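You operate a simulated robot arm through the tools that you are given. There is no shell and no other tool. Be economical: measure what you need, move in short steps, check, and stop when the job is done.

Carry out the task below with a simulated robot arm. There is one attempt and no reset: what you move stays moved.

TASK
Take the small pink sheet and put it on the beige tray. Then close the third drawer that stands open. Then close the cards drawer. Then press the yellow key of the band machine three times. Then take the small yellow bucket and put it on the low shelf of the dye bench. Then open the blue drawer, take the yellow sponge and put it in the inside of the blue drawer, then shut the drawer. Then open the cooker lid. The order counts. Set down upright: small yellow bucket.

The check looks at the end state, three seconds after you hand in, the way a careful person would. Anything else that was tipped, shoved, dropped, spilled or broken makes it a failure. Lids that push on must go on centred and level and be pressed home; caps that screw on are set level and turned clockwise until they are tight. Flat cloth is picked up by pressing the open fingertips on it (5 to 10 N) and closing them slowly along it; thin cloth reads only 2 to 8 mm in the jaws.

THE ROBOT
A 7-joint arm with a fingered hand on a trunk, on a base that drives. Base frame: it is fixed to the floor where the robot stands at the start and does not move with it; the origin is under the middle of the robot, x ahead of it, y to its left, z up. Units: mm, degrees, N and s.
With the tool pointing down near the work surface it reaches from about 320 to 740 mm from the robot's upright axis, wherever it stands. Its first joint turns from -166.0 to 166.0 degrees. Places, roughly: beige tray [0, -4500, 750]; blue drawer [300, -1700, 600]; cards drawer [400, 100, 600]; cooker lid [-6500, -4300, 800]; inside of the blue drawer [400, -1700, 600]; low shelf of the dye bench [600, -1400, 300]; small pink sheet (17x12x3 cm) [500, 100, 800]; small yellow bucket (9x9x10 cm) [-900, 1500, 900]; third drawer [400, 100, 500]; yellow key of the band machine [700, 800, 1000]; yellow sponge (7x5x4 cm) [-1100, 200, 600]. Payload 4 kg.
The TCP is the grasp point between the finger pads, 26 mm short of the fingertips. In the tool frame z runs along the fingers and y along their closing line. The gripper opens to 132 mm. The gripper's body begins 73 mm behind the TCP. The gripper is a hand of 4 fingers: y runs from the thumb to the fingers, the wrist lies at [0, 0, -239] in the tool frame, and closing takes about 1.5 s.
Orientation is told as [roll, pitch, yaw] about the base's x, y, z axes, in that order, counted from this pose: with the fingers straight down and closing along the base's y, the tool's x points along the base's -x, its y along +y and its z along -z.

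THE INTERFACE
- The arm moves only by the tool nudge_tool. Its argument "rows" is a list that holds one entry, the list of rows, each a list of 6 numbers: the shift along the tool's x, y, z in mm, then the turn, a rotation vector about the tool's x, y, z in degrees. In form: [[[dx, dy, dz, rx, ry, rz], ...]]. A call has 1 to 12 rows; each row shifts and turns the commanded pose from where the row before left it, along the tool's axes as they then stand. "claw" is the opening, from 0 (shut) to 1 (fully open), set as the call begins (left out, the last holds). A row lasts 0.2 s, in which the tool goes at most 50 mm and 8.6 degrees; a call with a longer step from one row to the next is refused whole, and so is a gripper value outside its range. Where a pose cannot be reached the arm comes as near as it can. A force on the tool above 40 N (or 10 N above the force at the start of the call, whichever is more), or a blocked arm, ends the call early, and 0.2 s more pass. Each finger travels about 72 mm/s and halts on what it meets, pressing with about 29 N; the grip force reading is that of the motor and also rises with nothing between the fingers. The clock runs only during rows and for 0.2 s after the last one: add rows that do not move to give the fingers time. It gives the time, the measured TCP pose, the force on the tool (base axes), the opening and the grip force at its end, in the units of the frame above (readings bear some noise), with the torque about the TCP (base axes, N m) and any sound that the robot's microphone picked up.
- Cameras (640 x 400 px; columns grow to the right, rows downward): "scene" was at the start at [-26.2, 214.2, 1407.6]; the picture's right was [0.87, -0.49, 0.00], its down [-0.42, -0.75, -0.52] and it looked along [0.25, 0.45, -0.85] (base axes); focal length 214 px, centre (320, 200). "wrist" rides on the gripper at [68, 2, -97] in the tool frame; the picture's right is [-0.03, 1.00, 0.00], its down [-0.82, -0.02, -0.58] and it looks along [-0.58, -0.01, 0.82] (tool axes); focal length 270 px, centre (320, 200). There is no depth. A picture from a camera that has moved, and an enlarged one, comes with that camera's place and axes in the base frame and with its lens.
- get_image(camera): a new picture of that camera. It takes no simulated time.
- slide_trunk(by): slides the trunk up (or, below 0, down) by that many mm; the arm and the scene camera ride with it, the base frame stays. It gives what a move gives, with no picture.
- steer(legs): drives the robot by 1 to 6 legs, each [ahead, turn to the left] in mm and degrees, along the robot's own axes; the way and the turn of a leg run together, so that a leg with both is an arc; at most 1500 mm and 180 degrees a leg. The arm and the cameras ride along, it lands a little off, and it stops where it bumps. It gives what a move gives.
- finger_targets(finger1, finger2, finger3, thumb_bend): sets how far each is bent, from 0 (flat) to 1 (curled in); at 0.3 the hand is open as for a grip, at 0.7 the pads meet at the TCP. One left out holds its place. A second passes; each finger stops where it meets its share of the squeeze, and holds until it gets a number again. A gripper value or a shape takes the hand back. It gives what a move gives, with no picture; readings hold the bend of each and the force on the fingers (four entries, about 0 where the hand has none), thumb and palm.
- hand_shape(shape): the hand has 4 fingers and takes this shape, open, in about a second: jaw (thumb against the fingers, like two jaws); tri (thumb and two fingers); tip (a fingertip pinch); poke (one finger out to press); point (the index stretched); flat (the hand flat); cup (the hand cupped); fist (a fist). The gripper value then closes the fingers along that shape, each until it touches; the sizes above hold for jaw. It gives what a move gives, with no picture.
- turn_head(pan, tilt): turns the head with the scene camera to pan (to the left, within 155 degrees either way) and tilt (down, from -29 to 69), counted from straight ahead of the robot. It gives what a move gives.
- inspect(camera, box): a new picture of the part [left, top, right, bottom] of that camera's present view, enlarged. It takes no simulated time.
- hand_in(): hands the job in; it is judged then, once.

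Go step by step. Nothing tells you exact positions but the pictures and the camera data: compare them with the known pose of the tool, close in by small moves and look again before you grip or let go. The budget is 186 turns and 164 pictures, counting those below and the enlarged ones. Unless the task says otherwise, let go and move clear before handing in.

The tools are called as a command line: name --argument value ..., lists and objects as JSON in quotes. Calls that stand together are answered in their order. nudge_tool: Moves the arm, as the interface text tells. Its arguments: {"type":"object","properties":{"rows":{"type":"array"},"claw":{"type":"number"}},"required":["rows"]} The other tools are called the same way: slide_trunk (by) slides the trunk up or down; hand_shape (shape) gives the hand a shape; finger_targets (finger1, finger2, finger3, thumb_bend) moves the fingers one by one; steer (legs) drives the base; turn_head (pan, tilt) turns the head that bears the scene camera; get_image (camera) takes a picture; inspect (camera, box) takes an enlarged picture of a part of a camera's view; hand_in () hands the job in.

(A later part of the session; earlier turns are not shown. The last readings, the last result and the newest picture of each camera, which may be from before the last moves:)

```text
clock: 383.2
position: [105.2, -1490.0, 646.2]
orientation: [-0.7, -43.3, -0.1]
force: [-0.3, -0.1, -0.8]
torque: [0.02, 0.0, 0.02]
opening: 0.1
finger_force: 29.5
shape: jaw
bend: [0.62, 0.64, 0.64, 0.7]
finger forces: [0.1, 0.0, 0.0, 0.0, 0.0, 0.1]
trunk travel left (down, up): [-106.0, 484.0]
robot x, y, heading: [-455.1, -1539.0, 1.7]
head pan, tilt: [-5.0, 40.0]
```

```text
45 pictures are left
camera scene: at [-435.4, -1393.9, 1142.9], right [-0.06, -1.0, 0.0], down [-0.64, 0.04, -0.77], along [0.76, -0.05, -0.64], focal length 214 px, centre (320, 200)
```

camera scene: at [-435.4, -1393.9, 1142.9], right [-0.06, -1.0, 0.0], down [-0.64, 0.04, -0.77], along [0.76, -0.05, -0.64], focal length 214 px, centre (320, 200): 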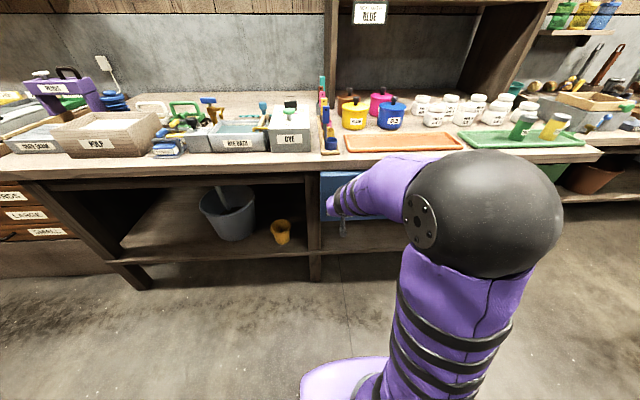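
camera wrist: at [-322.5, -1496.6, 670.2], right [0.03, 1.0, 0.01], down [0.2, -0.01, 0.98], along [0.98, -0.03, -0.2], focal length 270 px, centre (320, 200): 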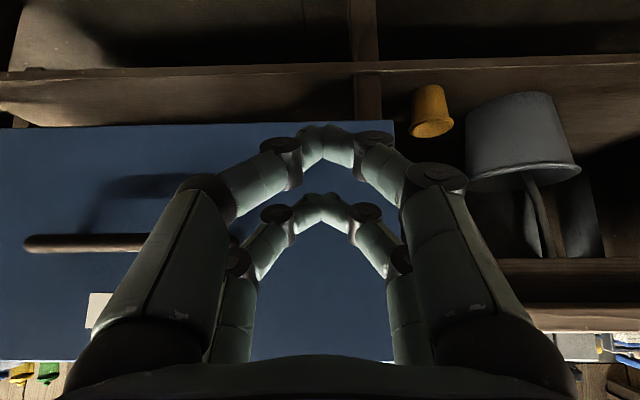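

Nearly shut; push the last ~36 mm.

steer --legs '[[50, 0]]'

steer --legs '[[-250, 0]]'

get_image --camera "scene"

get_image --camera "wrist"

```text
clock: 384.1
position: [133.1, -1489.2, 643.5]
orientation: [-0.9, -42.9, -0.3]
force: [-4.1, 0.1, 0.4]
torque: [-0.02, -0.03, 0.0]
opening: 0.0
finger_force: 28.7
shape: jaw
bend: [0.62, 0.68, 0.67, 0.7]
finger forces: [0.0, 0.1, 0.0, 0.1, 0.0, 0.0]
trunk travel left (down, up): [-106.0, 484.0]
robot x, y, heading: [-425.8, -1541.3, 1.7]
head pan, tilt: [-5.0, 40.0]
stopped in leg 1: the force on the tool passed its limit at 85 N (the readings are from after the stop); the commanded pose is now the measured one
```

```text
clock: 385.9
position: [-121.0, -1495.0, 642.9]
orientation: [-0.9, -42.9, -0.2]
force: [0.2, 0.6, -0.3]
torque: [0.02, -0.04, 0.03]
opening: 0.0
finger_force: 29.0
shape: jaw
bend: [0.62, 0.67, 0.67, 0.7]
finger forces: [0.0, 0.0, 0.0, 0.0, 0.0, 0.0]
trunk travel left (down, up): [-106.0, 484.0]
robot x, y, heading: [-678.3, -1549.9, 1.8]
head pan, tilt: [-5.0, 40.0]
```

```text
44 pictures are left
camera scene: at [-659.9, -1400.6, 1142.9], right [-0.06, -1.0, 0.0], down [-0.64, 0.04, -0.77], along [0.76, -0.04, -0.64], focal length 214 px, centre (320, 200)
```

scene: 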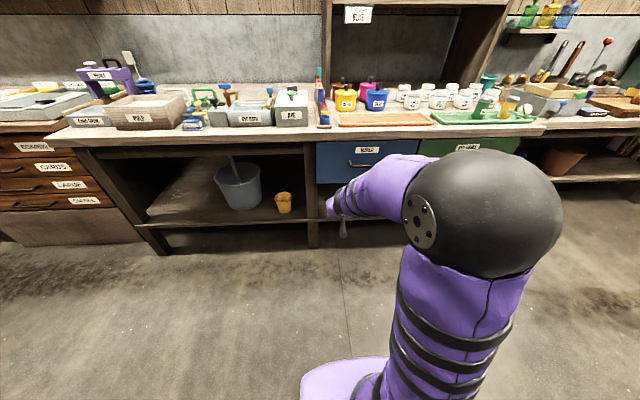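

```text
43 pictures are left
camera wrist: at [-236.6, -1492.9, 668.0], right [0.03, 1.0, 0.01], down [0.2, -0.01, 0.98], along [0.98, -0.03, -0.2], focal length 270 px, centre (320, 200)
```

wrist: 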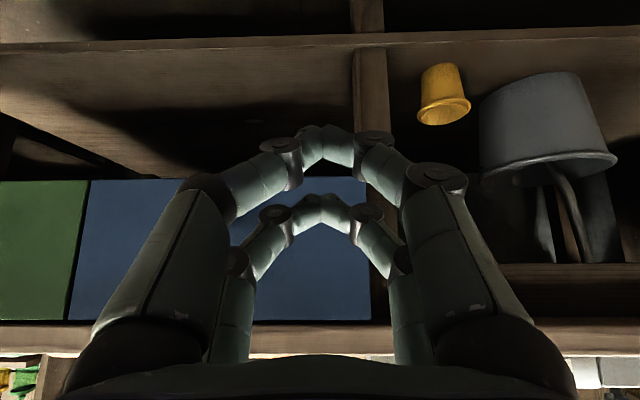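

The drawer is shut flush. Now the cooker: raise the trunk, turn around and drive along the aisle toward -x.

slide_trunk --by 390

steer --legs '[[80, 0], [0, 178], [1500, 0], [800, 0]]'

turn_head --pan 10 --tilt 20

get_image --camera "scene"

```text
clock: 389.7
position: [-120.0, -1495.8, 1033.9]
orientation: [-0.9, -42.8, 0.0]
force: [-0.5, 0.5, -1.3]
torque: [-0.01, -0.01, 0.0]
opening: 0.1
finger_force: 28.8
shape: jaw
bend: [0.62, 0.67, 0.67, 0.7]
finger forces: [0.0, 0.1, 0.0, 0.0, 0.0, 0.1]
trunk travel left (down, up): [-496.0, 94.0]
robot x, y, heading: [-678.2, -1549.9, 1.9]
head pan, tilt: [-5.0, 40.0]
```

```text
clock: 409.9
position: [-3471.5, -1669.2, 1034.8]
orientation: [-0.9, -42.9, -180.0]
force: [0.3, -0.7, 0.5]
torque: [0.03, -0.01, 0.02]
opening: 0.1
finger_force: 28.9
shape: jaw
bend: [0.62, 0.67, 0.67, 0.7]
finger forces: [0.1, 0.0, 0.0, 0.1, 0.0, 0.1]
trunk travel left (down, up): [-496.0, 94.0]
robot x, y, heading: [-2914.2, -1614.8, -178.1]
head pan, tilt: [-5.0, 40.0]
```

```text
clock: 410.7
position: [-3474.2, -1668.9, 1033.3]
orientation: [-0.9, -42.9, -180.0]
force: [0.4, -0.2, 0.0]
torque: [0.02, -0.04, 0.01]
opening: 0.0
finger_force: 29.0
shape: jaw
bend: [0.62, 0.67, 0.67, 0.7]
finger forces: [0.1, 0.0, 0.1, 0.0, 0.1, 0.1]
trunk travel left (down, up): [-496.0, 94.0]
robot x, y, heading: [-2911.5, -1613.4, -178.2]
head pan, tilt: [10.0, 20.0]
```

```text
42 pictures are left
camera scene: at [-2939.1, -1783.0, 1564.3], right [-0.21, 0.98, 0.0], down [0.34, 0.07, -0.94], along [-0.92, -0.19, -0.34], focal length 214 px, centre (320, 200)
```

scene: 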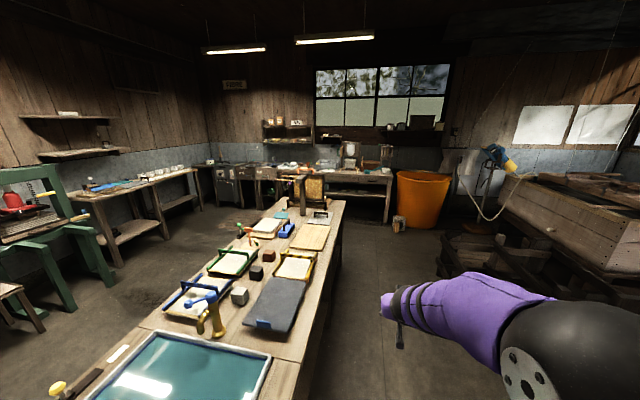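

The aisle is clear past the second table; the cooker should be at the far grey cabinets. Drive on and look.

steer --legs '[[0, -3], [1500, 0], [1100, 0], [0, 75]]'

turn_head --pan 15 --tilt 20

get_image --camera "scene"

```text
clock: 427.5
position: [-5589.3, -2233.6, 1032.8]
orientation: [-0.9, -43.0, -102.6]
force: [-0.4, 0.3, 0.1]
torque: [-0.01, 0.02, 0.0]
opening: 0.0
finger_force: 28.7
shape: jaw
bend: [0.62, 0.67, 0.67, 0.7]
finger forces: [0.1, 0.1, 0.1, 0.0, 0.0, 0.0]
trunk travel left (down, up): [-496.0, 94.0]
robot x, y, heading: [-5521.8, -1675.4, -100.9]
head pan, tilt: [10.0, 20.0]
```

```text
clock: 428.1
position: [-5589.4, -2234.5, 1033.7]
orientation: [-0.9, -42.9, -102.6]
force: [0.0, -0.5, 0.0]
torque: [0.0, 0.03, -0.01]
opening: 0.0
finger_force: 29.0
shape: jaw
bend: [0.62, 0.67, 0.67, 0.7]
finger forces: [0.0, 0.0, 0.0, 0.0, 0.1, 0.1]
trunk travel left (down, up): [-496.0, 94.0]
robot x, y, heading: [-5516.7, -1675.7, -100.9]
head pan, tilt: [15.0, 20.0]
```

```text
41 pictures are left
camera scene: at [-5350.4, -1736.5, 1564.3], right [-1.0, -0.07, 0.0], down [-0.03, 0.34, -0.94], along [0.07, -0.94, -0.34], focal length 214 px, centre (320, 200)
```

scene: 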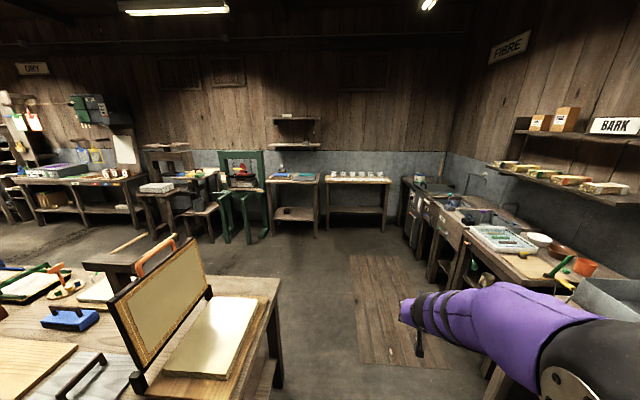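

Zoom toward the expected cooker position.

inspect --camera "scene" --box '[370, 150, 530, 270]'

```text
3.33 times, centred on (450, 210) of scene
camera zoom: at [-5350.4, -1736.5, 1564.3], right [-1.0, -0.07, 0.0], down [-0.03, 0.34, -0.94], along [0.07, -0.94, -0.34], focal length 715 px, centre (-113, 167)
```

zoom: 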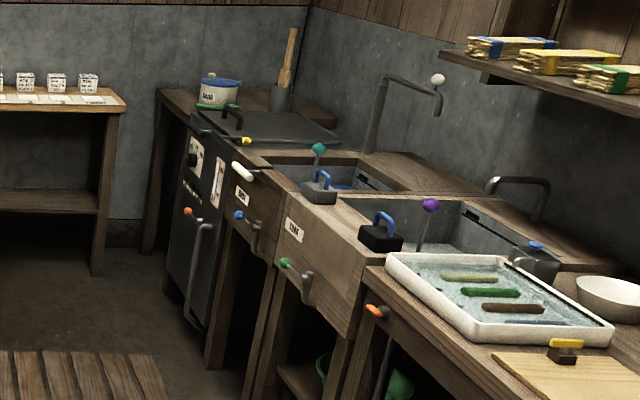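

The cooker is the dark appliance at the left end of that bench. A slatted mat lies on the floor ahead; I'll look at it and the passage before driving.

turn_head --pan 10 --tilt 42

get_image --camera "scene"

```text
clock: 429.0
position: [-5589.8, -2232.5, 1034.8]
orientation: [-0.9, -42.9, -102.5]
force: [0.0, 0.2, 0.9]
torque: [-0.02, 0.0, 0.04]
opening: 0.3
finger_force: 28.8
shape: jaw
bend: [0.62, 0.67, 0.67, 0.7]
finger forces: [0.1, 0.0, 0.0, 0.1, 0.1, 0.0]
trunk travel left (down, up): [-496.0, 94.0]
robot x, y, heading: [-5519.3, -1674.3, -100.8]
head pan, tilt: [10.0, 42.0]
```

```text
39 pictures are left
camera scene: at [-5358.3, -1727.3, 1530.0], right [-1.0, 0.01, 0.0], down [0.01, 0.67, -0.74], along [-0.01, -0.74, -0.67], focal length 214 px, centre (320, 200)
```

scene: 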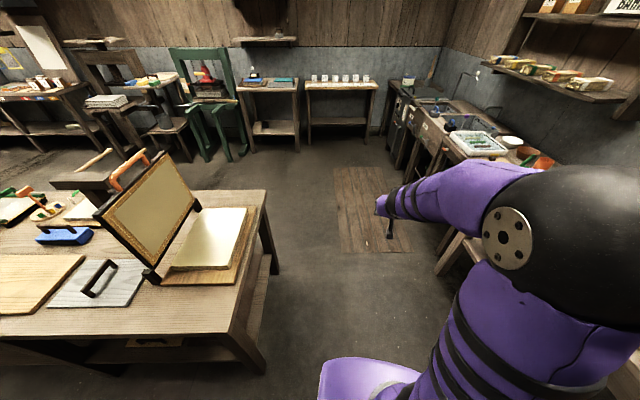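

The gap between the table end (x≈-5083) and the mat (x≈-5560) fits the base at x≈-5345. I'll line up for it by reversing diagonally.

steer --legs '[[0, -19], [-345, 0], [0, 30]]'

```text
clock: 434.0
position: [-5304.1, -1933.5, 1032.8]
orientation: [-0.9, -42.8, -91.2]
force: [0.2, 0.0, -0.5]
torque: [-0.03, 0.0, 0.04]
opening: 0.1
finger_force: 29.5
shape: jaw
bend: [0.62, 0.67, 0.67, 0.7]
finger forces: [0.1, 0.1, 0.0, 0.0, 0.0, 0.0]
trunk travel left (down, up): [-496.0, 94.0]
robot x, y, heading: [-5347.5, -1376.3, -89.4]
head pan, tilt: [10.0, 42.0]
```

steer --legs '[[0, -0.7], [1200, 0]]'

turn_head --pan 10 --tilt 50

get_image --camera "scene"

```text
clock: 440.4
position: [-5298.8, -3122.0, 1032.8]
orientation: [-1.0, -42.9, -91.4]
force: [-0.2, 0.0, 0.5]
torque: [-0.03, 0.01, -0.01]
opening: 0.1
finger_force: 29.6
shape: jaw
bend: [0.62, 0.67, 0.67, 0.7]
finger forces: [0.1, 0.1, 0.0, 0.0, 0.1, 0.0]
trunk travel left (down, up): [-496.0, 94.0]
robot x, y, heading: [-5336.2, -2564.2, -89.3]
head pan, tilt: [10.0, 42.0]
```

```text
clock: 441.1
position: [-5299.0, -3120.8, 1033.1]
orientation: [-0.9, -43.0, -91.5]
force: [0.8, -0.2, -0.8]
torque: [0.01, 0.01, -0.04]
opening: 0.2
finger_force: 28.8
shape: jaw
bend: [0.62, 0.67, 0.67, 0.7]
finger forces: [0.1, 0.0, 0.0, 0.0, 0.1, 0.1]
trunk travel left (down, up): [-496.0, 94.0]
robot x, y, heading: [-5339.4, -2560.6, -89.3]
head pan, tilt: [10.0, 50.0]
```

```text
38 pictures are left
camera scene: at [-5172.8, -2573.0, 1518.8], right [-0.98, -0.18, 0.0], down [-0.14, 0.75, -0.64], along [0.12, -0.63, -0.77], focal length 214 px, centre (320, 200)
```

scene: 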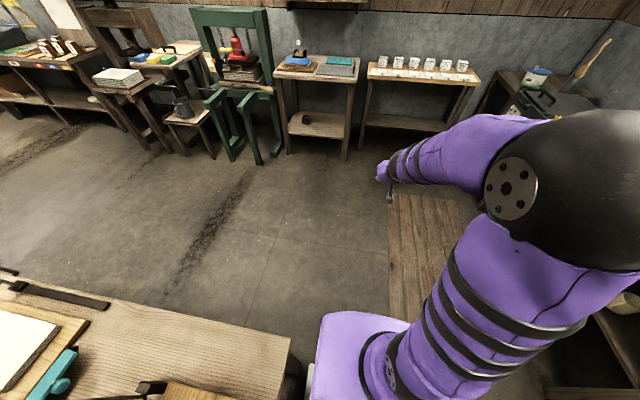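

Past the table. Continue to y≈-4270 beyond the mat, then turn to face the cooker.

steer --legs '[[0, -1], [1400, 0], [305, 0], [0, -90], [250, 0]]'

turn_head --pan 0 --tilt 35

get_image --camera "scene"

```text
clock: 450.8
position: [-5310.0, -4837.4, 1033.0]
orientation: [-0.8, -43.0, -93.3]
force: [-0.6, 0.2, -0.1]
torque: [0.02, 0.0, -0.02]
opening: 0.0
finger_force: 28.8
shape: jaw
bend: [0.62, 0.67, 0.67, 0.7]
finger forces: [0.1, 0.0, 0.0, 0.0, 0.0, 0.0]
trunk travel left (down, up): [-496.0, 94.0]
robot x, y, heading: [-5330.4, -4275.4, -91.0]
head pan, tilt: [10.0, 50.0]
stopped in leg 4: the robot was blocked; the commanded pose is now the measured one
```

```text
clock: 451.5
position: [-5309.5, -4837.4, 1032.7]
orientation: [-0.7, -43.0, -93.3]
force: [-0.1, 1.2, -0.2]
torque: [0.03, 0.01, -0.02]
opening: 0.0
finger_force: 29.3
shape: jaw
bend: [0.62, 0.67, 0.67, 0.7]
finger forces: [0.0, 0.1, 0.0, 0.1, 0.0, 0.0]
trunk travel left (down, up): [-496.0, 94.0]
robot x, y, heading: [-5331.4, -4273.2, -91.0]
head pan, tilt: [0.0, 35.0]
```

```text
37 pictures are left
camera scene: at [-5178.8, -4305.1, 1540.4], right [-1.0, 0.02, 0.0], down [0.01, 0.57, -0.82], along [-0.02, -0.82, -0.57], focal length 214 px, centre (320, 200)
```

scene: 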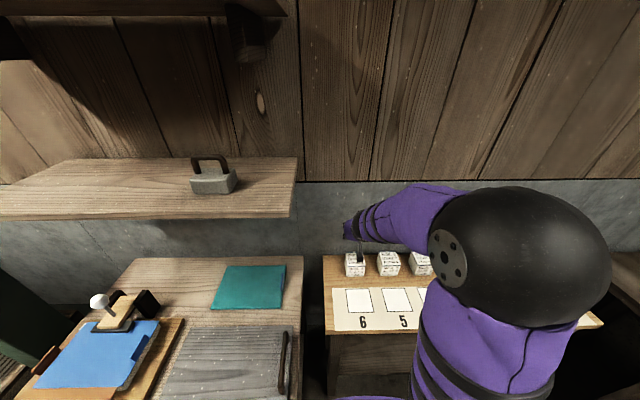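

A front corner of the base touched a table leg, so I'll back up 45 mm and turn there.

steer --legs '[[-60, 0], [0, -60]]'

turn_head --pan -5 --tilt 50

get_image --camera "scene"

```text
clock: 455.4
position: [-5805.0, -4518.1, 1033.5]
orientation: [-0.8, -43.0, -153.1]
force: [-0.7, 0.6, 0.7]
torque: [-0.01, 0.02, -0.01]
opening: 0.2
finger_force: 29.2
shape: jaw
bend: [0.62, 0.67, 0.67, 0.7]
finger forces: [0.0, 0.0, 0.1, 0.0, 0.0, 0.0]
trunk travel left (down, up): [-496.0, 94.0]
robot x, y, heading: [-5330.9, -4216.8, -151.0]
head pan, tilt: [0.0, 35.0]
```

```text
clock: 456.2
position: [-5805.6, -4517.5, 1033.6]
orientation: [-0.8, -43.1, -153.1]
force: [0.9, 0.5, 0.5]
torque: [0.01, 0.0, 0.04]
opening: 0.0
finger_force: 29.1
shape: jaw
bend: [0.62, 0.67, 0.67, 0.7]
finger forces: [0.0, 0.1, 0.1, 0.0, 0.0, 0.0]
trunk travel left (down, up): [-496.0, 94.0]
robot x, y, heading: [-5328.9, -4211.9, -151.0]
head pan, tilt: [-5.0, 50.0]
```

```text
36 pictures are left
camera scene: at [-5274.1, -4351.0, 1518.8], right [-0.41, 0.91, 0.0], down [0.7, 0.31, -0.64], along [-0.59, -0.26, -0.77], focal length 214 px, centre (320, 200)
```

scene: 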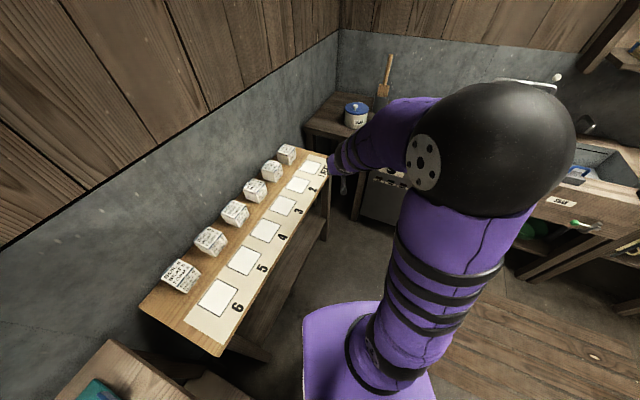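

The turn works. Nudge forward, finish the turn to face the cooker, and approach.

steer --legs '[[120, 0], [0, -29], [400, 0]]'

turn_head --pan 0 --tilt 40

get_image --camera "scene"

```text
clock: 458.3
position: [-5951.2, -4498.8, 1032.9]
orientation: [-0.7, -42.9, -162.0]
force: [-0.1, -0.1, -0.3]
torque: [-0.01, 0.01, -0.02]
opening: 0.1
finger_force: 28.7
shape: jaw
bend: [0.62, 0.67, 0.67, 0.7]
finger forces: [0.0, 0.1, 0.0, 0.0, 0.0, 0.1]
trunk travel left (down, up): [-496.0, 94.0]
robot x, y, heading: [-5437.2, -4274.0, -159.8]
head pan, tilt: [-5.0, 50.0]
stopped in leg 2: the robot was blocked; the commanded pose is now the measured one
```

```text
clock: 459.0
position: [-5951.0, -4499.8, 1033.2]
orientation: [-0.8, -43.0, -162.0]
force: [-0.1, 0.3, 0.3]
torque: [0.03, -0.02, -0.01]
opening: 0.1
finger_force: 29.3
shape: jaw
bend: [0.62, 0.67, 0.67, 0.7]
finger forces: [0.0, 0.0, 0.0, 0.1, 0.0, 0.0]
trunk travel left (down, up): [-496.0, 94.0]
robot x, y, heading: [-5434.0, -4269.4, -159.4]
head pan, tilt: [0.0, 40.0]
```

```text
35 pictures are left
camera scene: at [-5405.5, -4425.0, 1532.9], right [-0.35, 0.94, 0.0], down [0.6, 0.23, -0.77], along [-0.72, -0.27, -0.64], focal length 214 px, centre (320, 200)
```

scene: 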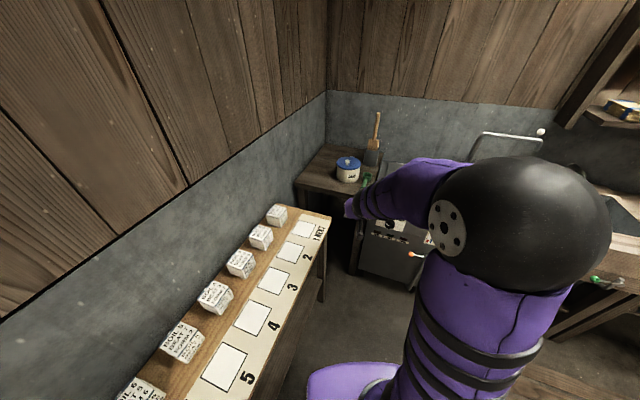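

Blocked again at -160°. I'll look down on both sides of the base to see what it touches.

turn_head --pan -60 --tilt 65

get_image --camera "scene"

turn_head --pan 70 --tilt 65

get_image --camera "scene"

```text
clock: 460.3
position: [-5950.4, -4498.8, 1033.7]
orientation: [-0.8, -43.0, -162.1]
force: [-0.3, -0.3, -0.5]
torque: [0.01, 0.03, 0.02]
opening: 0.1
finger_force: 29.1
shape: jaw
bend: [0.62, 0.67, 0.67, 0.7]
finger forces: [0.0, 0.0, 0.1, 0.0, 0.0, 0.0]
trunk travel left (down, up): [-496.0, 94.0]
robot x, y, heading: [-5436.6, -4273.7, -159.6]
head pan, tilt: [-60.0, 65.0]
```

```text
34 pictures are left
camera scene: at [-5372.8, -4356.7, 1500.6], right [0.64, 0.77, 0.0], down [0.7, -0.58, -0.42], along [-0.33, 0.27, -0.91], focal length 214 px, centre (320, 200)
```

scene: 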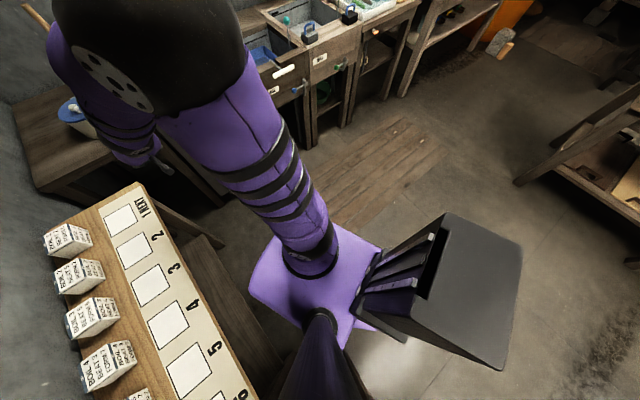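

```text
clock: 462.4
position: [-5950.5, -4499.5, 1033.3]
orientation: [-0.8, -42.9, -162.1]
force: [-0.7, 0.8, 0.3]
torque: [0.01, 0.01, 0.01]
opening: 0.0
finger_force: 29.0
shape: jaw
bend: [0.62, 0.67, 0.67, 0.7]
finger forces: [0.0, 0.1, 0.0, 0.1, 0.1, 0.0]
trunk travel left (down, up): [-496.0, 94.0]
robot x, y, heading: [-5432.5, -4276.9, -159.6]
head pan, tilt: [70.0, 65.0]
```

```text
33 pictures are left
camera scene: at [-5325.3, -4455.9, 1500.6], right [-1.0, -0.01, 0.0], down [-0.01, 0.91, -0.42], along [0.0, -0.42, -0.91], focal length 214 px, centre (320, 200)
```

scene: 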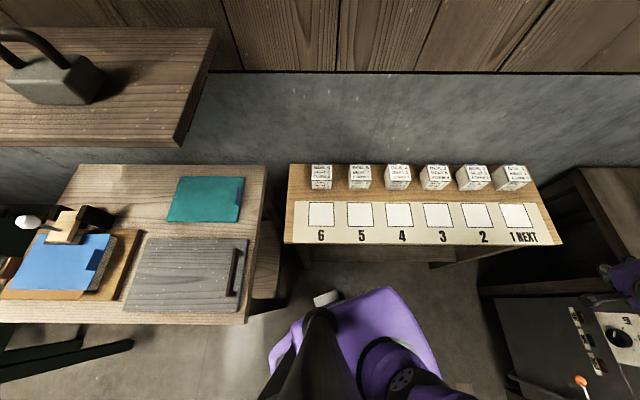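

The robot's rear-left corner was meeting the left table's corner. I'll go forward a little, then arc to heading 180.

steer --legs '[[100, 0], [250, -20]]'

turn_head --pan -15 --tilt 40

get_image --camera "scene"

```text
clock: 463.9
position: [-6047.3, -4531.8, 1033.0]
orientation: [-0.7, -43.0, -162.3]
force: [-0.1, 0.3, 0.0]
torque: [0.0, -0.03, 0.04]
opening: 0.1
finger_force: 28.8
shape: jaw
bend: [0.62, 0.67, 0.67, 0.7]
finger forces: [0.0, 0.0, 0.1, 0.0, 0.0, 0.0]
trunk travel left (down, up): [-496.0, 94.0]
robot x, y, heading: [-5528.9, -4313.5, -159.3]
head pan, tilt: [70.0, 65.0]
stopped in leg 2: the robot was blocked; the commanded pose is now the measured one
```

```text
clock: 465.5
position: [-6046.9, -4533.0, 1033.5]
orientation: [-0.8, -43.0, -162.2]
force: [-0.1, 0.1, 0.0]
torque: [-0.01, -0.01, 0.01]
opening: 0.0
finger_force: 29.1
shape: jaw
bend: [0.62, 0.67, 0.67, 0.7]
finger forces: [0.0, 0.0, 0.0, 0.0, 0.0, 0.0]
trunk travel left (down, up): [-496.0, 94.0]
robot x, y, heading: [-5528.8, -4309.6, -159.2]
head pan, tilt: [-15.0, 40.0]
```

```text
32 pictures are left
camera scene: at [-5505.0, -4439.0, 1532.9], right [-0.1, 1.0, 0.0], down [0.64, 0.06, -0.77], along [-0.76, -0.07, -0.64], focal length 214 px, centre (320, 200)
```

scene: 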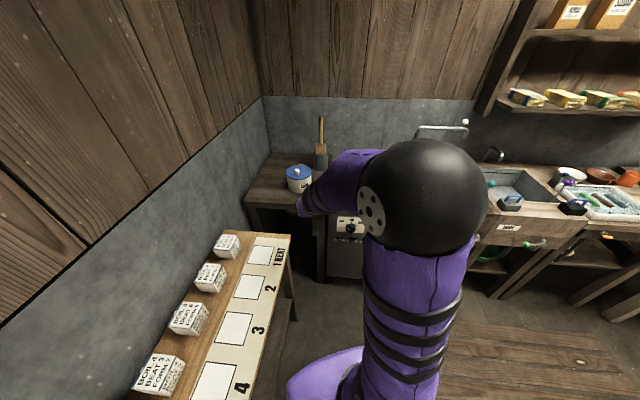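

The rear-left corner is against the left table's front edge. I'll back out, offset toward +y, and come in at a shallower angle before the final turn.

steer --legs '[[-280, 0], [0, 10], [-100, 0], [0, -16.8], [480, 0], [0, -13]]'

```text
clock: 468.9
position: [-5741.9, -4514.6, 1033.4]
orientation: [-0.8, -43.0, -152.7]
force: [0.4, 0.5, -0.5]
torque: [0.01, 0.02, -0.01]
opening: 0.0
finger_force: 28.9
shape: jaw
bend: [0.62, 0.67, 0.67, 0.7]
finger forces: [0.0, 0.1, 0.0, 0.0, 0.0, 0.1]
trunk travel left (down, up): [-496.0, 94.0]
robot x, y, heading: [-5266.6, -4208.9, -151.7]
head pan, tilt: [-15.0, 40.0]
stopped in leg 3: the robot was blocked; the commanded pose is now the measured one
```

Reverse is blocked too; look at what's behind the robot.

turn_head --pan 140 --tilt 60

get_image --camera "scene"

```text
clock: 471.3
position: [-5741.6, -4513.5, 1033.1]
orientation: [-0.8, -42.9, -152.8]
force: [0.3, 0.3, 0.0]
torque: [0.03, 0.04, -0.01]
opening: 0.0
finger_force: 28.9
shape: jaw
bend: [0.62, 0.67, 0.67, 0.7]
finger forces: [0.0, 0.1, 0.1, 0.0, 0.0, 0.0]
trunk travel left (down, up): [-496.0, 94.0]
robot x, y, heading: [-5269.8, -4206.0, -151.9]
head pan, tilt: [140.0, 60.0]
```

```text
31 pictures are left
camera scene: at [-5077.4, -4327.2, 1506.2], right [-0.2, -0.98, 0.0], down [-0.85, 0.18, -0.5], along [0.49, -0.1, -0.87], focal length 214 px, centre (320, 200)
```

scene: 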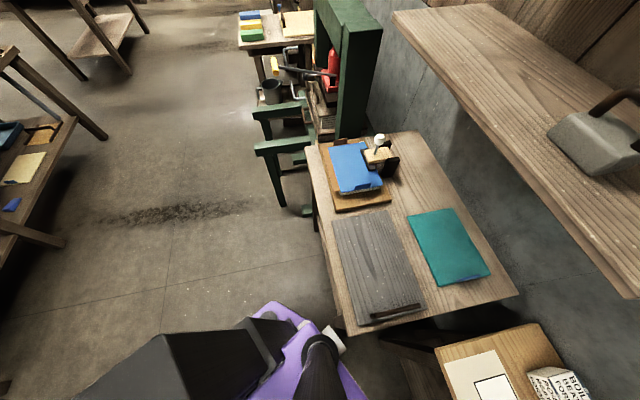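

The left side is against the table's corner leg. I'll turn left first to free it, back out, then come in at heading -166° and stay at that heading.

steer --legs '[[0, 14], [-170, 0], [0, -29], [600, 0]]'

```text
clock: 473.3
position: [-5668.2, -4633.0, 1033.6]
orientation: [-0.7, -43.0, -138.7]
force: [-0.7, -0.4, 0.2]
torque: [-0.06, -0.01, 0.03]
opening: 0.0
finger_force: 29.6
shape: jaw
bend: [0.62, 0.66, 0.66, 0.7]
finger forces: [0.1, 0.1, 0.1, 0.0, 0.0, 0.0]
trunk travel left (down, up): [-496.0, 94.0]
robot x, y, heading: [-5286.5, -4216.5, -143.6]
head pan, tilt: [140.0, 60.0]
stopped in leg 2: the robot was blocked; the commanded pose is now the measured one
```

Modelled it: the table leg is at about (-5106,-4400). I'll turn right 15° (just clears), drive 400 forward so the rear passes the leg, then finish the turn.

steer --legs '[[0, -14.5], [400, 0]]'

```text
clock: 476.7
position: [-6126.1, -4673.7, 1033.5]
orientation: [-0.7, -43.0, -153.2]
force: [0.7, 0.4, 0.7]
torque: [-0.01, -0.01, -0.03]
opening: 0.0
finger_force: 29.5
shape: jaw
bend: [0.62, 0.66, 0.66, 0.7]
finger forces: [0.1, 0.1, 0.0, 0.0, 0.1, 0.1]
trunk travel left (down, up): [-496.0, 94.0]
robot x, y, heading: [-5654.4, -4365.1, -157.7]
head pan, tilt: [140.0, 60.0]
```

It went through. Now finish the turn.

steer --legs '[[0, -22]]'

turn_head --pan -15 --tilt 35

get_image --camera "scene"

```text
clock: 478.4
position: [-6207.3, -4473.8, 1032.7]
orientation: [-0.7, -43.0, -175.1]
force: [0.6, -0.3, -0.8]
torque: [0.01, -0.04, -0.02]
opening: 0.0
finger_force: 28.7
shape: jaw
bend: [0.62, 0.66, 0.66, 0.7]
finger forces: [0.1, 0.0, 0.0, 0.0, 0.0, 0.0]
trunk travel left (down, up): [-496.0, 94.0]
robot x, y, heading: [-5653.7, -4367.4, -180.1]
head pan, tilt: [140.0, 60.0]
```

```text
clock: 480.8
position: [-6206.6, -4474.5, 1033.8]
orientation: [-0.7, -43.0, -175.2]
force: [0.6, -0.1, 1.1]
torque: [-0.01, -0.03, -0.01]
opening: 0.0
finger_force: 29.0
shape: jaw
bend: [0.62, 0.66, 0.66, 0.7]
finger forces: [0.0, 0.0, 0.0, 0.0, 0.0, 0.0]
trunk travel left (down, up): [-496.0, 94.0]
robot x, y, heading: [-5648.9, -4362.4, -180.2]
head pan, tilt: [-15.0, 35.0]
```

```text
30 pictures are left
camera scene: at [-5678.3, -4493.6, 1540.5], right [0.26, 0.97, 0.0], down [0.55, -0.15, -0.82], along [-0.79, 0.21, -0.57], focal length 214 px, centre (320, 200)
```

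scene: 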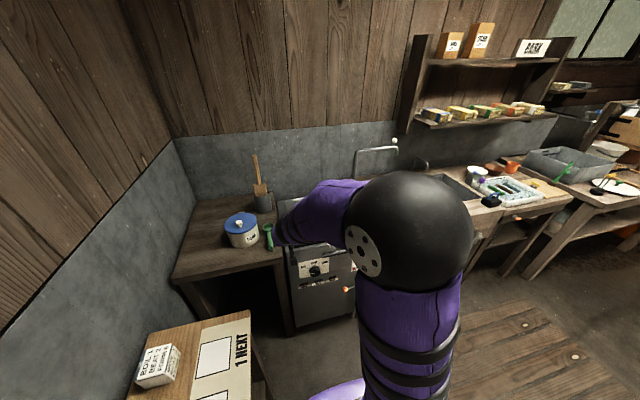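

The arm hides the lid from the head; I'll point the hand down and use the wrist camera.

nudge_tool --rows '[[[0, 0, 0, 0, 7.2, 0], [0, 0, 0, 0, 7.2, 0], [0, 0, 0, 0, 7.2, 0], [0, 0, 0, 0, 7.2, 0], [0, 0, 0, 0, 7.2, 0], [0, 0, 0, 0, 7, 0], [0, 40, -20, 0, 0, 0], [0, 40, -20, 0, 0, 0], [0, 0, 0, 0, 0, 0]]]' --claw 1

get_image --camera "wrist"

get_image --camera "scene"

```text
clock: 482.8
position: [-6203.7, -4551.0, 1072.6]
orientation: [-0.6, 0.0, -175.7]
force: [0.0, -1.0, -0.6]
torque: [0.0, 0.03, 0.01]
opening: 132.1
finger_force: 0.1
shape: jaw
bend: [0.3, 0.3, 0.3, 0.3]
finger forces: [0.1, 0.0, 0.0, 0.0, 0.1, 0.0]
out of reach, approached as far as the arm can: row 1
trunk travel left (down, up): [-496.0, 94.0]
robot x, y, heading: [-5657.2, -4362.7, -180.1]
head pan, tilt: [-15.0, 35.0]
```

```text
29 pictures are left
camera wrist: at [-6134.8, -4549.4, 1170.8], right [0.05, -1.0, -0.01], down [-0.82, -0.05, 0.58], along [-0.58, -0.02, -0.82], focal length 270 px, centre (320, 200)
```

wrist: 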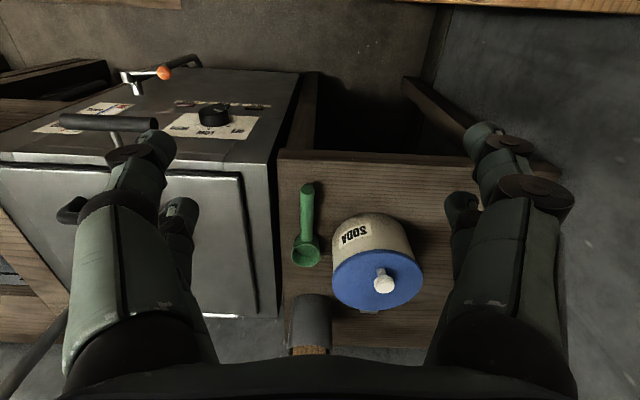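

```text
28 pictures are left
camera scene: at [-5678.4, -4493.9, 1540.4], right [0.26, 0.97, 0.0], down [0.55, -0.15, -0.82], along [-0.79, 0.21, -0.57], focal length 214 px, centre (320, 200)
```

scene: 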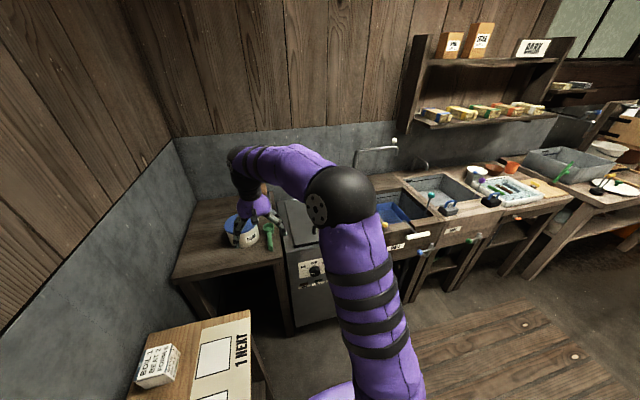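

Part of the lid with its handle is in view on the left; I'll shift the hand over the cooker at height.

nudge_tool --rows '[[[0, -45, 0, 0, 0, 0], [0, -45, 0, 0, 0, 0], [0, -45, 0, 0, 0, 0], [0, -45, 0, 0, 0, 0], [0, -20, 0, 0, 0, 0], [0, 0, 0, 0, 0, 0]]]'

get_image --camera "wrist"

```text
clock: 484.2
position: [-6217.5, -4351.6, 1077.2]
orientation: [-0.5, 0.0, -175.6]
force: [-0.2, 0.5, -0.8]
torque: [-0.03, 0.0, -0.02]
opening: 131.9
finger_force: 0.0
shape: jaw
bend: [0.3, 0.3, 0.3, 0.3]
finger forces: [0.1, 0.1, 0.0, 0.0, 0.1, 0.1]
trunk travel left (down, up): [-496.0, 94.0]
robot x, y, heading: [-5652.2, -4365.7, -179.7]
head pan, tilt: [-15.0, 35.0]
```

```text
27 pictures are left
camera wrist: at [-6149.1, -4349.4, 1174.5], right [0.05, -1.0, -0.01], down [-0.81, -0.05, 0.58], along [-0.58, -0.02, -0.82], focal length 270 px, centre (320, 200)
```

wrist: 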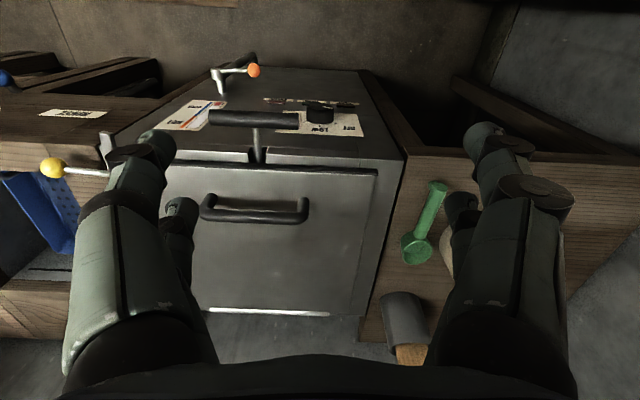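

Zoom on the lid.

inspect --camera "wrist" --box '[120, 60, 420, 330]'

inspect --camera "scene" --box '[240, 150, 420, 340]'

```text
1.48 times, centred on (270, 195) of wrist
camera zoom: at [-6149.1, -4349.4, 1174.5], right [0.05, -1.0, -0.01], down [-0.81, -0.05, 0.58], along [-0.58, -0.02, -0.82], focal length 400 px, centre (394, 207)
```

zoom: 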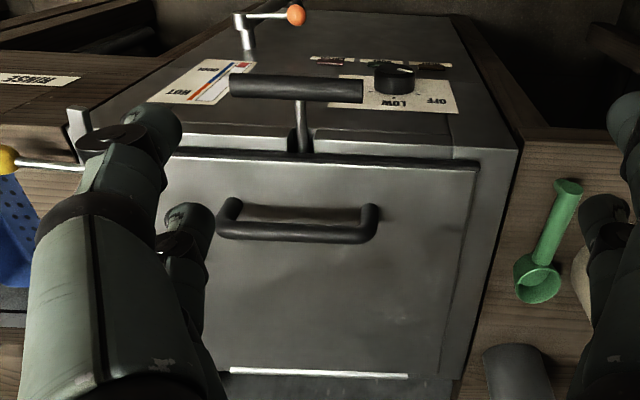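

```text
2.11 times, centred on (330, 245) of scene
camera zoom: at [-5678.4, -4493.5, 1540.5], right [0.26, 0.97, 0.0], down [0.55, -0.15, -0.82], along [-0.79, 0.21, -0.57], focal length 452 px, centre (299, 105)
```

zoom: 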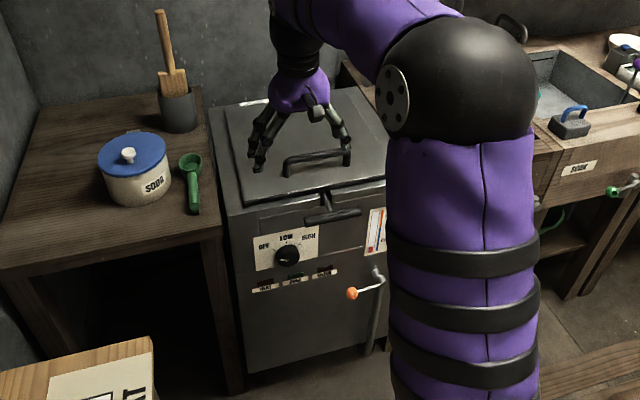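

The lid is a plate hinged at the back (x≈-6745), with an arch handle near its front edge, bar ≈ (-6393,-4265,z≈875). I'll drive 280 closer and turn the hand so the fingers close fore-and-aft across the bar.

steer --legs '[[280, 0]]'

nudge_tool --rows '[[[0, -40, 0, 0, 0, 0], [0, -45, 0, 0, 0, 0], [0, 0, 0, 0, 0, 8.2], [0, 0, 0, 0, 0, 8.2], [0, 0, 0, 0, 0, 8.2], [0, 0, 0, 0, 0, 8.2], [0, 0, 0, 0, 0, 8.2], [0, 0, 0, 0, 0, 8.2], [0, 0, 0, 0, 0, 8.2], [0, 0, 0, 0, 0, 8.2], [0, 0, 0, 0, 0, 8.2], [0, 0, 0, 0, 0, 8.2]]]' --claw 0.6

nudge_tool --rows '[[[0, 0, 0, 0, 0, 8], [0, -40, 0, 0, 0, 4], [0, -40, 0, 0, 0, 0], [0, 0, 0, 0, 0, 0]]]'

get_image --camera "wrist"

get_image --camera "scene"

```text
clock: 486.1
position: [-6501.5, -4351.1, 1076.6]
orientation: [-0.6, 0.0, -175.9]
force: [0.1, -0.1, 0.6]
torque: [-0.04, 0.01, -0.02]
opening: 132.0
finger_force: 0.1
shape: jaw
bend: [0.3, 0.3, 0.3, 0.3]
finger forces: [0.0, 0.0, 0.0, 0.0, 0.0, 0.0]
trunk travel left (down, up): [-496.0, 94.0]
robot x, y, heading: [-5935.8, -4367.7, -180.1]
head pan, tilt: [-15.0, 35.0]
```

```text
clock: 488.8
position: [-6507.5, -4266.8, 1078.3]
orientation: [-0.1, -0.6, 102.1]
force: [-0.2, -0.3, 0.0]
torque: [0.01, 0.0, -0.01]
opening: 79.8
finger_force: 0.0
shape: jaw
bend: [0.71, 0.71, 0.71, 0.7]
finger forces: [0.0, 0.0, 0.0, 0.1, 0.0, 0.1]
trunk travel left (down, up): [-496.0, 94.0]
robot x, y, heading: [-5940.0, -4365.8, -179.7]
head pan, tilt: [-15.0, 35.0]
```

```text
clock: 489.8
position: [-6426.9, -4261.9, 1077.1]
orientation: [0.0, -0.5, 90.2]
force: [0.1, -0.7, 0.0]
torque: [0.02, -0.02, -0.02]
opening: 79.6
finger_force: 0.0
shape: jaw
bend: [0.71, 0.71, 0.71, 0.7]
finger forces: [0.0, 0.0, 0.1, 0.0, 0.1, 0.1]
trunk travel left (down, up): [-496.0, 94.0]
robot x, y, heading: [-5938.9, -4360.7, -179.9]
head pan, tilt: [-15.0, 35.0]
```

```text
24 pictures are left
camera wrist: at [-6428.2, -4333.3, 1174.4], right [-1.0, 0.02, 0.0], down [0.02, 0.81, 0.59], along [0.01, 0.59, -0.81], focal length 270 px, centre (320, 200)
```

wrist: 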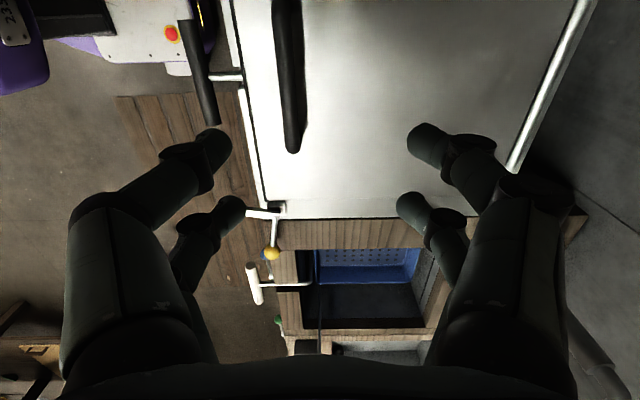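

```text
23 pictures are left
camera scene: at [-5961.4, -4493.8, 1540.4], right [0.26, 0.97, 0.0], down [0.55, -0.15, -0.82], along [-0.79, 0.21, -0.57], focal length 214 px, centre (320, 200)
```

scene: 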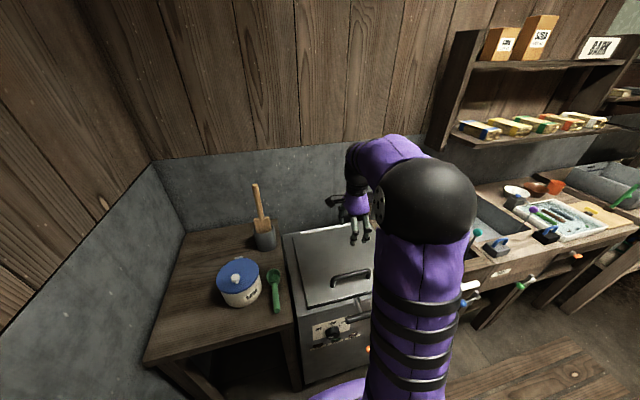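

Bar at x≈-6396. Shift back 31 mm and descend to just above the bar.

nudge_tool --rows '[[[3, -31, 0, 0, 0, 0], [0, 0, 40, 0, 0, 0], [0, 0, 40, 0, 0, 0], [0, 0, 40, 0, 0, 0], [0, 0, 30, 0, 0, 0], [0, 0, 0, 0, 0, 0]]]'

get_image --camera "wrist"

```text
clock: 491.1
position: [-6398.4, -4266.3, 929.7]
orientation: [0.0, -0.5, 90.2]
force: [0.7, 0.0, -0.1]
torque: [0.01, 0.01, -0.02]
opening: 79.8
finger_force: 0.0
shape: jaw
bend: [0.71, 0.71, 0.71, 0.7]
finger forces: [0.1, 0.0, 0.0, 0.0, 0.0, 0.0]
trunk travel left (down, up): [-496.0, 94.0]
robot x, y, heading: [-5937.5, -4365.7, -180.0]
head pan, tilt: [-15.0, 35.0]
```

```text
22 pictures are left
camera wrist: at [-6398.7, -4335.9, 1025.9], right [-1.0, 0.02, 0.0], down [0.02, 0.81, 0.59], along [0.01, 0.58, -0.81], focal length 270 px, centre (320, 200)
```

wrist: 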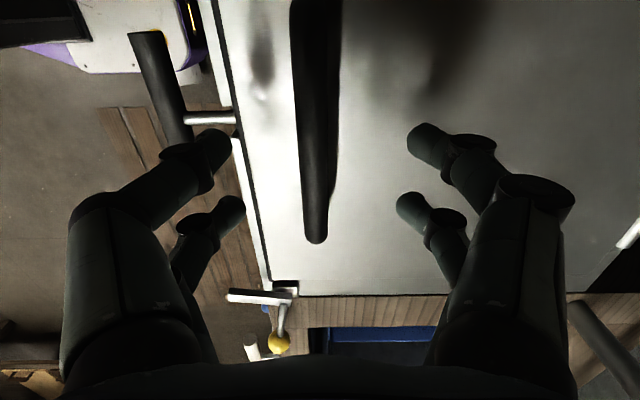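

Bar top z≈885, lid top ≈812, so there's room under the bar. Descend 50 and close on the bar.

nudge_tool --rows '[[[0, 0, 20, 0, 0, 0], [0, 0, 20, 0, 0, 0], [0, 0, 14, 0, 0, 0], [0, 0, 0, 0, 0, 0]]]'

nudge_tool --rows '[[[0, 0, 0, 0, 0, 0], [0, 0, 0, 0, 0, 0], [0, 0, 0, 0, 0, 0], [0, 0, 0, 0, 0, 0], [0, 0, 0, 0, 0, 0], [0, 0, 0, 0, 0, 0]]]' --claw 0

get_image --camera "wrist"

```text
clock: 492.1
position: [-6396.1, -4266.3, 874.0]
orientation: [0.1, -0.4, 90.0]
force: [-0.3, -0.1, -0.7]
torque: [0.01, 0.04, 0.01]
opening: 79.7
finger_force: 0.1
shape: jaw
bend: [0.71, 0.71, 0.71, 0.7]
finger forces: [0.0, 0.0, 0.1, 0.0, 0.0, 0.0]
trunk travel left (down, up): [-496.0, 94.0]
robot x, y, heading: [-5935.5, -4367.3, -180.2]
head pan, tilt: [-15.0, 35.0]
```

```text
clock: 493.6
position: [-6396.9, -4263.8, 873.3]
orientation: [0.0, -0.5, 90.2]
force: [1.5, -0.4, -1.3]
torque: [-0.04, -0.02, 0.03]
opening: 0.1
finger_force: 29.7
shape: jaw
bend: [0.64, 0.62, 0.62, 0.7]
finger forces: [0.0, 0.1, 0.1, 0.0, 0.5, 0.0]
trunk travel left (down, up): [-496.0, 94.0]
robot x, y, heading: [-5936.9, -4367.6, -180.1]
head pan, tilt: [-15.0, 35.0]
```

```text
21 pictures are left
camera wrist: at [-6397.7, -4335.4, 970.5], right [-1.0, 0.02, 0.0], down [0.02, 0.81, 0.59], along [0.01, 0.58, -0.81], focal length 270 px, centre (320, 200)
```

wrist: 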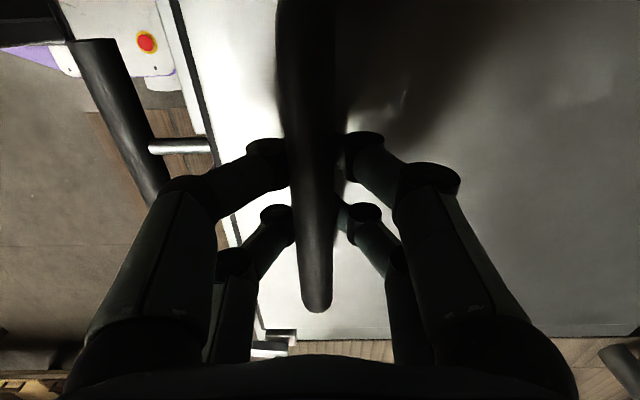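

The fingers are closed beneath the bar, hooking it. Now lift in an arc about the hinge, first a small test.

nudge_tool --rows '[[[0, 0, -12, 0, 0, 0], [0, 5, -20, -3.5, 0, 0], [0, 6, -20, -3.5, 0, 0], [0, 6, -20, -3.5, 0, 0], [0, 0, 0, 0, 0, 0]]]'

get_image --camera "scene"

```text
clock: 494.8
position: [-6412.0, -4264.3, 947.1]
orientation: [10.6, -0.5, 90.3]
force: [-5.3, 0.5, -3.2]
torque: [0.04, -0.03, -0.13]
opening: 0.1
finger_force: 29.0
shape: jaw
bend: [0.64, 0.62, 0.62, 0.7]
finger forces: [0.0, 0.0, 0.0, 0.0, 0.1, 0.0]
trunk travel left (down, up): [-496.0, 94.0]
robot x, y, heading: [-5935.4, -4366.5, -179.8]
head pan, tilt: [-15.0, 35.0]
```

```text
20 pictures are left
camera scene: at [-5962.4, -4493.7, 1540.4], right [0.26, 0.97, 0.0], down [0.55, -0.15, -0.82], along [-0.79, 0.21, -0.57], focal length 214 px, centre (320, 200)
```

scene: 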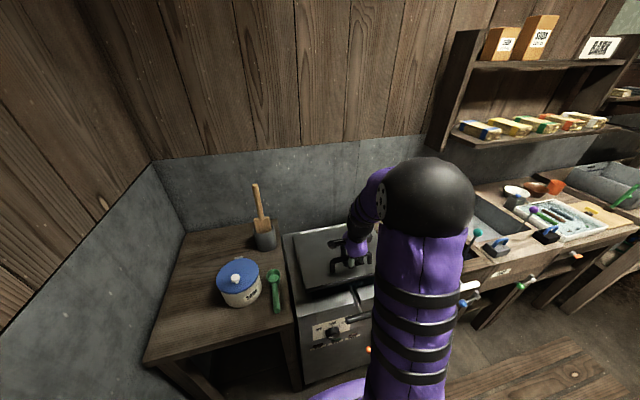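

The lid is lifting freely. Continue the arc by 40°.

nudge_tool --rows '[[[0, 7.5, -27, -5, 0, 0], [0, 7.5, -27, -5, 0, 0], [0, 7.5, -27, -5, 0, 0], [0, 7.5, -27, -5, 0, 0], [0, 7.5, -27, -5, 0, 0], [0, 7.5, -27, -5, 0, 0], [0, 7.5, -27, -5, 0, 0], [0, 7.5, -27, -5, 0, 0], [0, 0, 0, 0, 0, 0]]]'

get_image --camera "scene"

get_image --camera "wrist"

```text
clock: 495.2
position: [-6421.3, -4265.1, 977.4]
orientation: [16.6, -0.7, 90.2]
force: [-22.3, 1.3, -13.7]
torque: [0.09, -0.19, -0.15]
opening: 0.1
finger_force: 28.8
shape: jaw
bend: [0.63, 0.62, 0.63, 0.72]
finger forces: [1.8, 0.4, 0.0, 0.1, 0.0, 0.1]
trunk travel left (down, up): [-496.0, 94.0]
robot x, y, heading: [-5937.5, -4363.0, -179.9]
head pan, tilt: [-15.0, 35.0]
stopped in row 2: the force on the tool passed its limit at 46 N (the readings are from after the stop); the commanded pose is now the measured one
```

```text
19 pictures are left
camera scene: at [-5966.7, -4493.1, 1540.2], right [0.26, 0.97, 0.0], down [0.56, -0.15, -0.82], along [-0.79, 0.21, -0.58], focal length 214 px, centre (320, 200)
```

scene: 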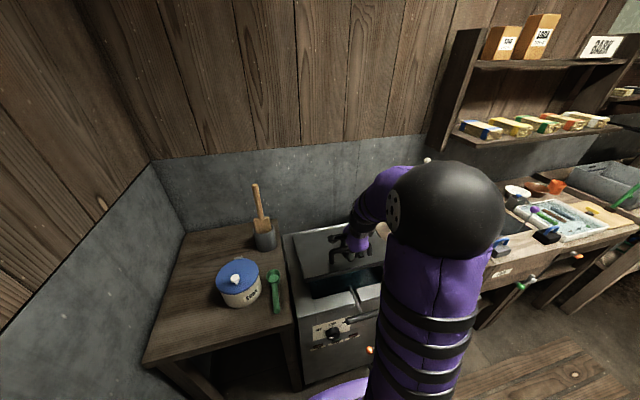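

```text
18 pictures are left
camera wrist: at [-6394.2, -4335.9, 1069.9], right [-0.96, 0.02, 0.29], down [0.18, 0.81, 0.56], along [-0.22, 0.59, -0.78], focal length 270 px, centre (320, 200)
```

wrist: 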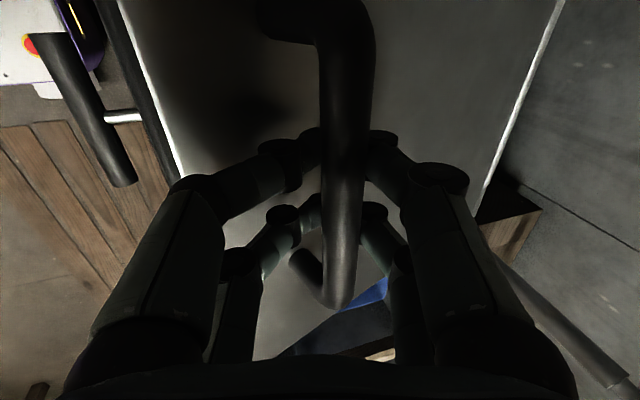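

The lid's top turns toward the wall as it opens, so the hand should stay vertical rather than tilt with it. I'll level the hand again and follow the true arc (radius ≈316 about the hinge at x≈-6705).

nudge_tool --rows '[[[0, 17.4, -9.4, 5.5, 0, 0], [0, 17.4, -10.8, 5.5, 0, 0], [0, 13.3, -12.7, 5.6, 0, 0], [0, 12, -14, 0, 0, 0], [0, 12, -13, 0, 0, 0], [0, 14.7, -11.3, 0, 0, 0], [0, 14.7, -11.3, 0, 0, 0], [0, 14.7, -11.3, 0, 0, 0], [0, 0, 0, 0, 0, 0]]]'

get_image --camera "scene"

```text
clock: 497.2
position: [-6525.8, -4268.5, 1080.7]
orientation: [0.0, -0.7, 90.4]
force: [0.4, 0.2, -0.1]
torque: [0.01, 0.0, 0.01]
opening: 0.0
finger_force: 29.0
shape: jaw
bend: [0.63, 0.62, 0.63, 0.72]
finger forces: [0.0, 0.0, 0.0, 0.0, 0.0, 0.0]
trunk travel left (down, up): [-496.0, 94.0]
robot x, y, heading: [-5937.3, -4360.3, -180.3]
head pan, tilt: [-15.0, 35.0]
```

```text
17 pictures are left
camera scene: at [-5962.0, -4493.7, 1540.5], right [0.26, 0.97, 0.0], down [0.55, -0.15, -0.82], along [-0.79, 0.21, -0.57], focal length 214 px, centre (320, 200)
```

scene: 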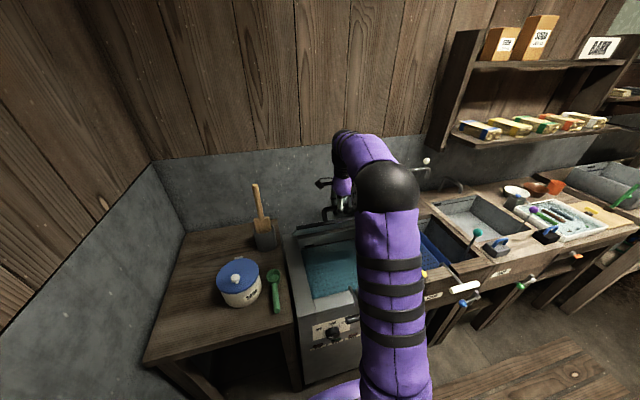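

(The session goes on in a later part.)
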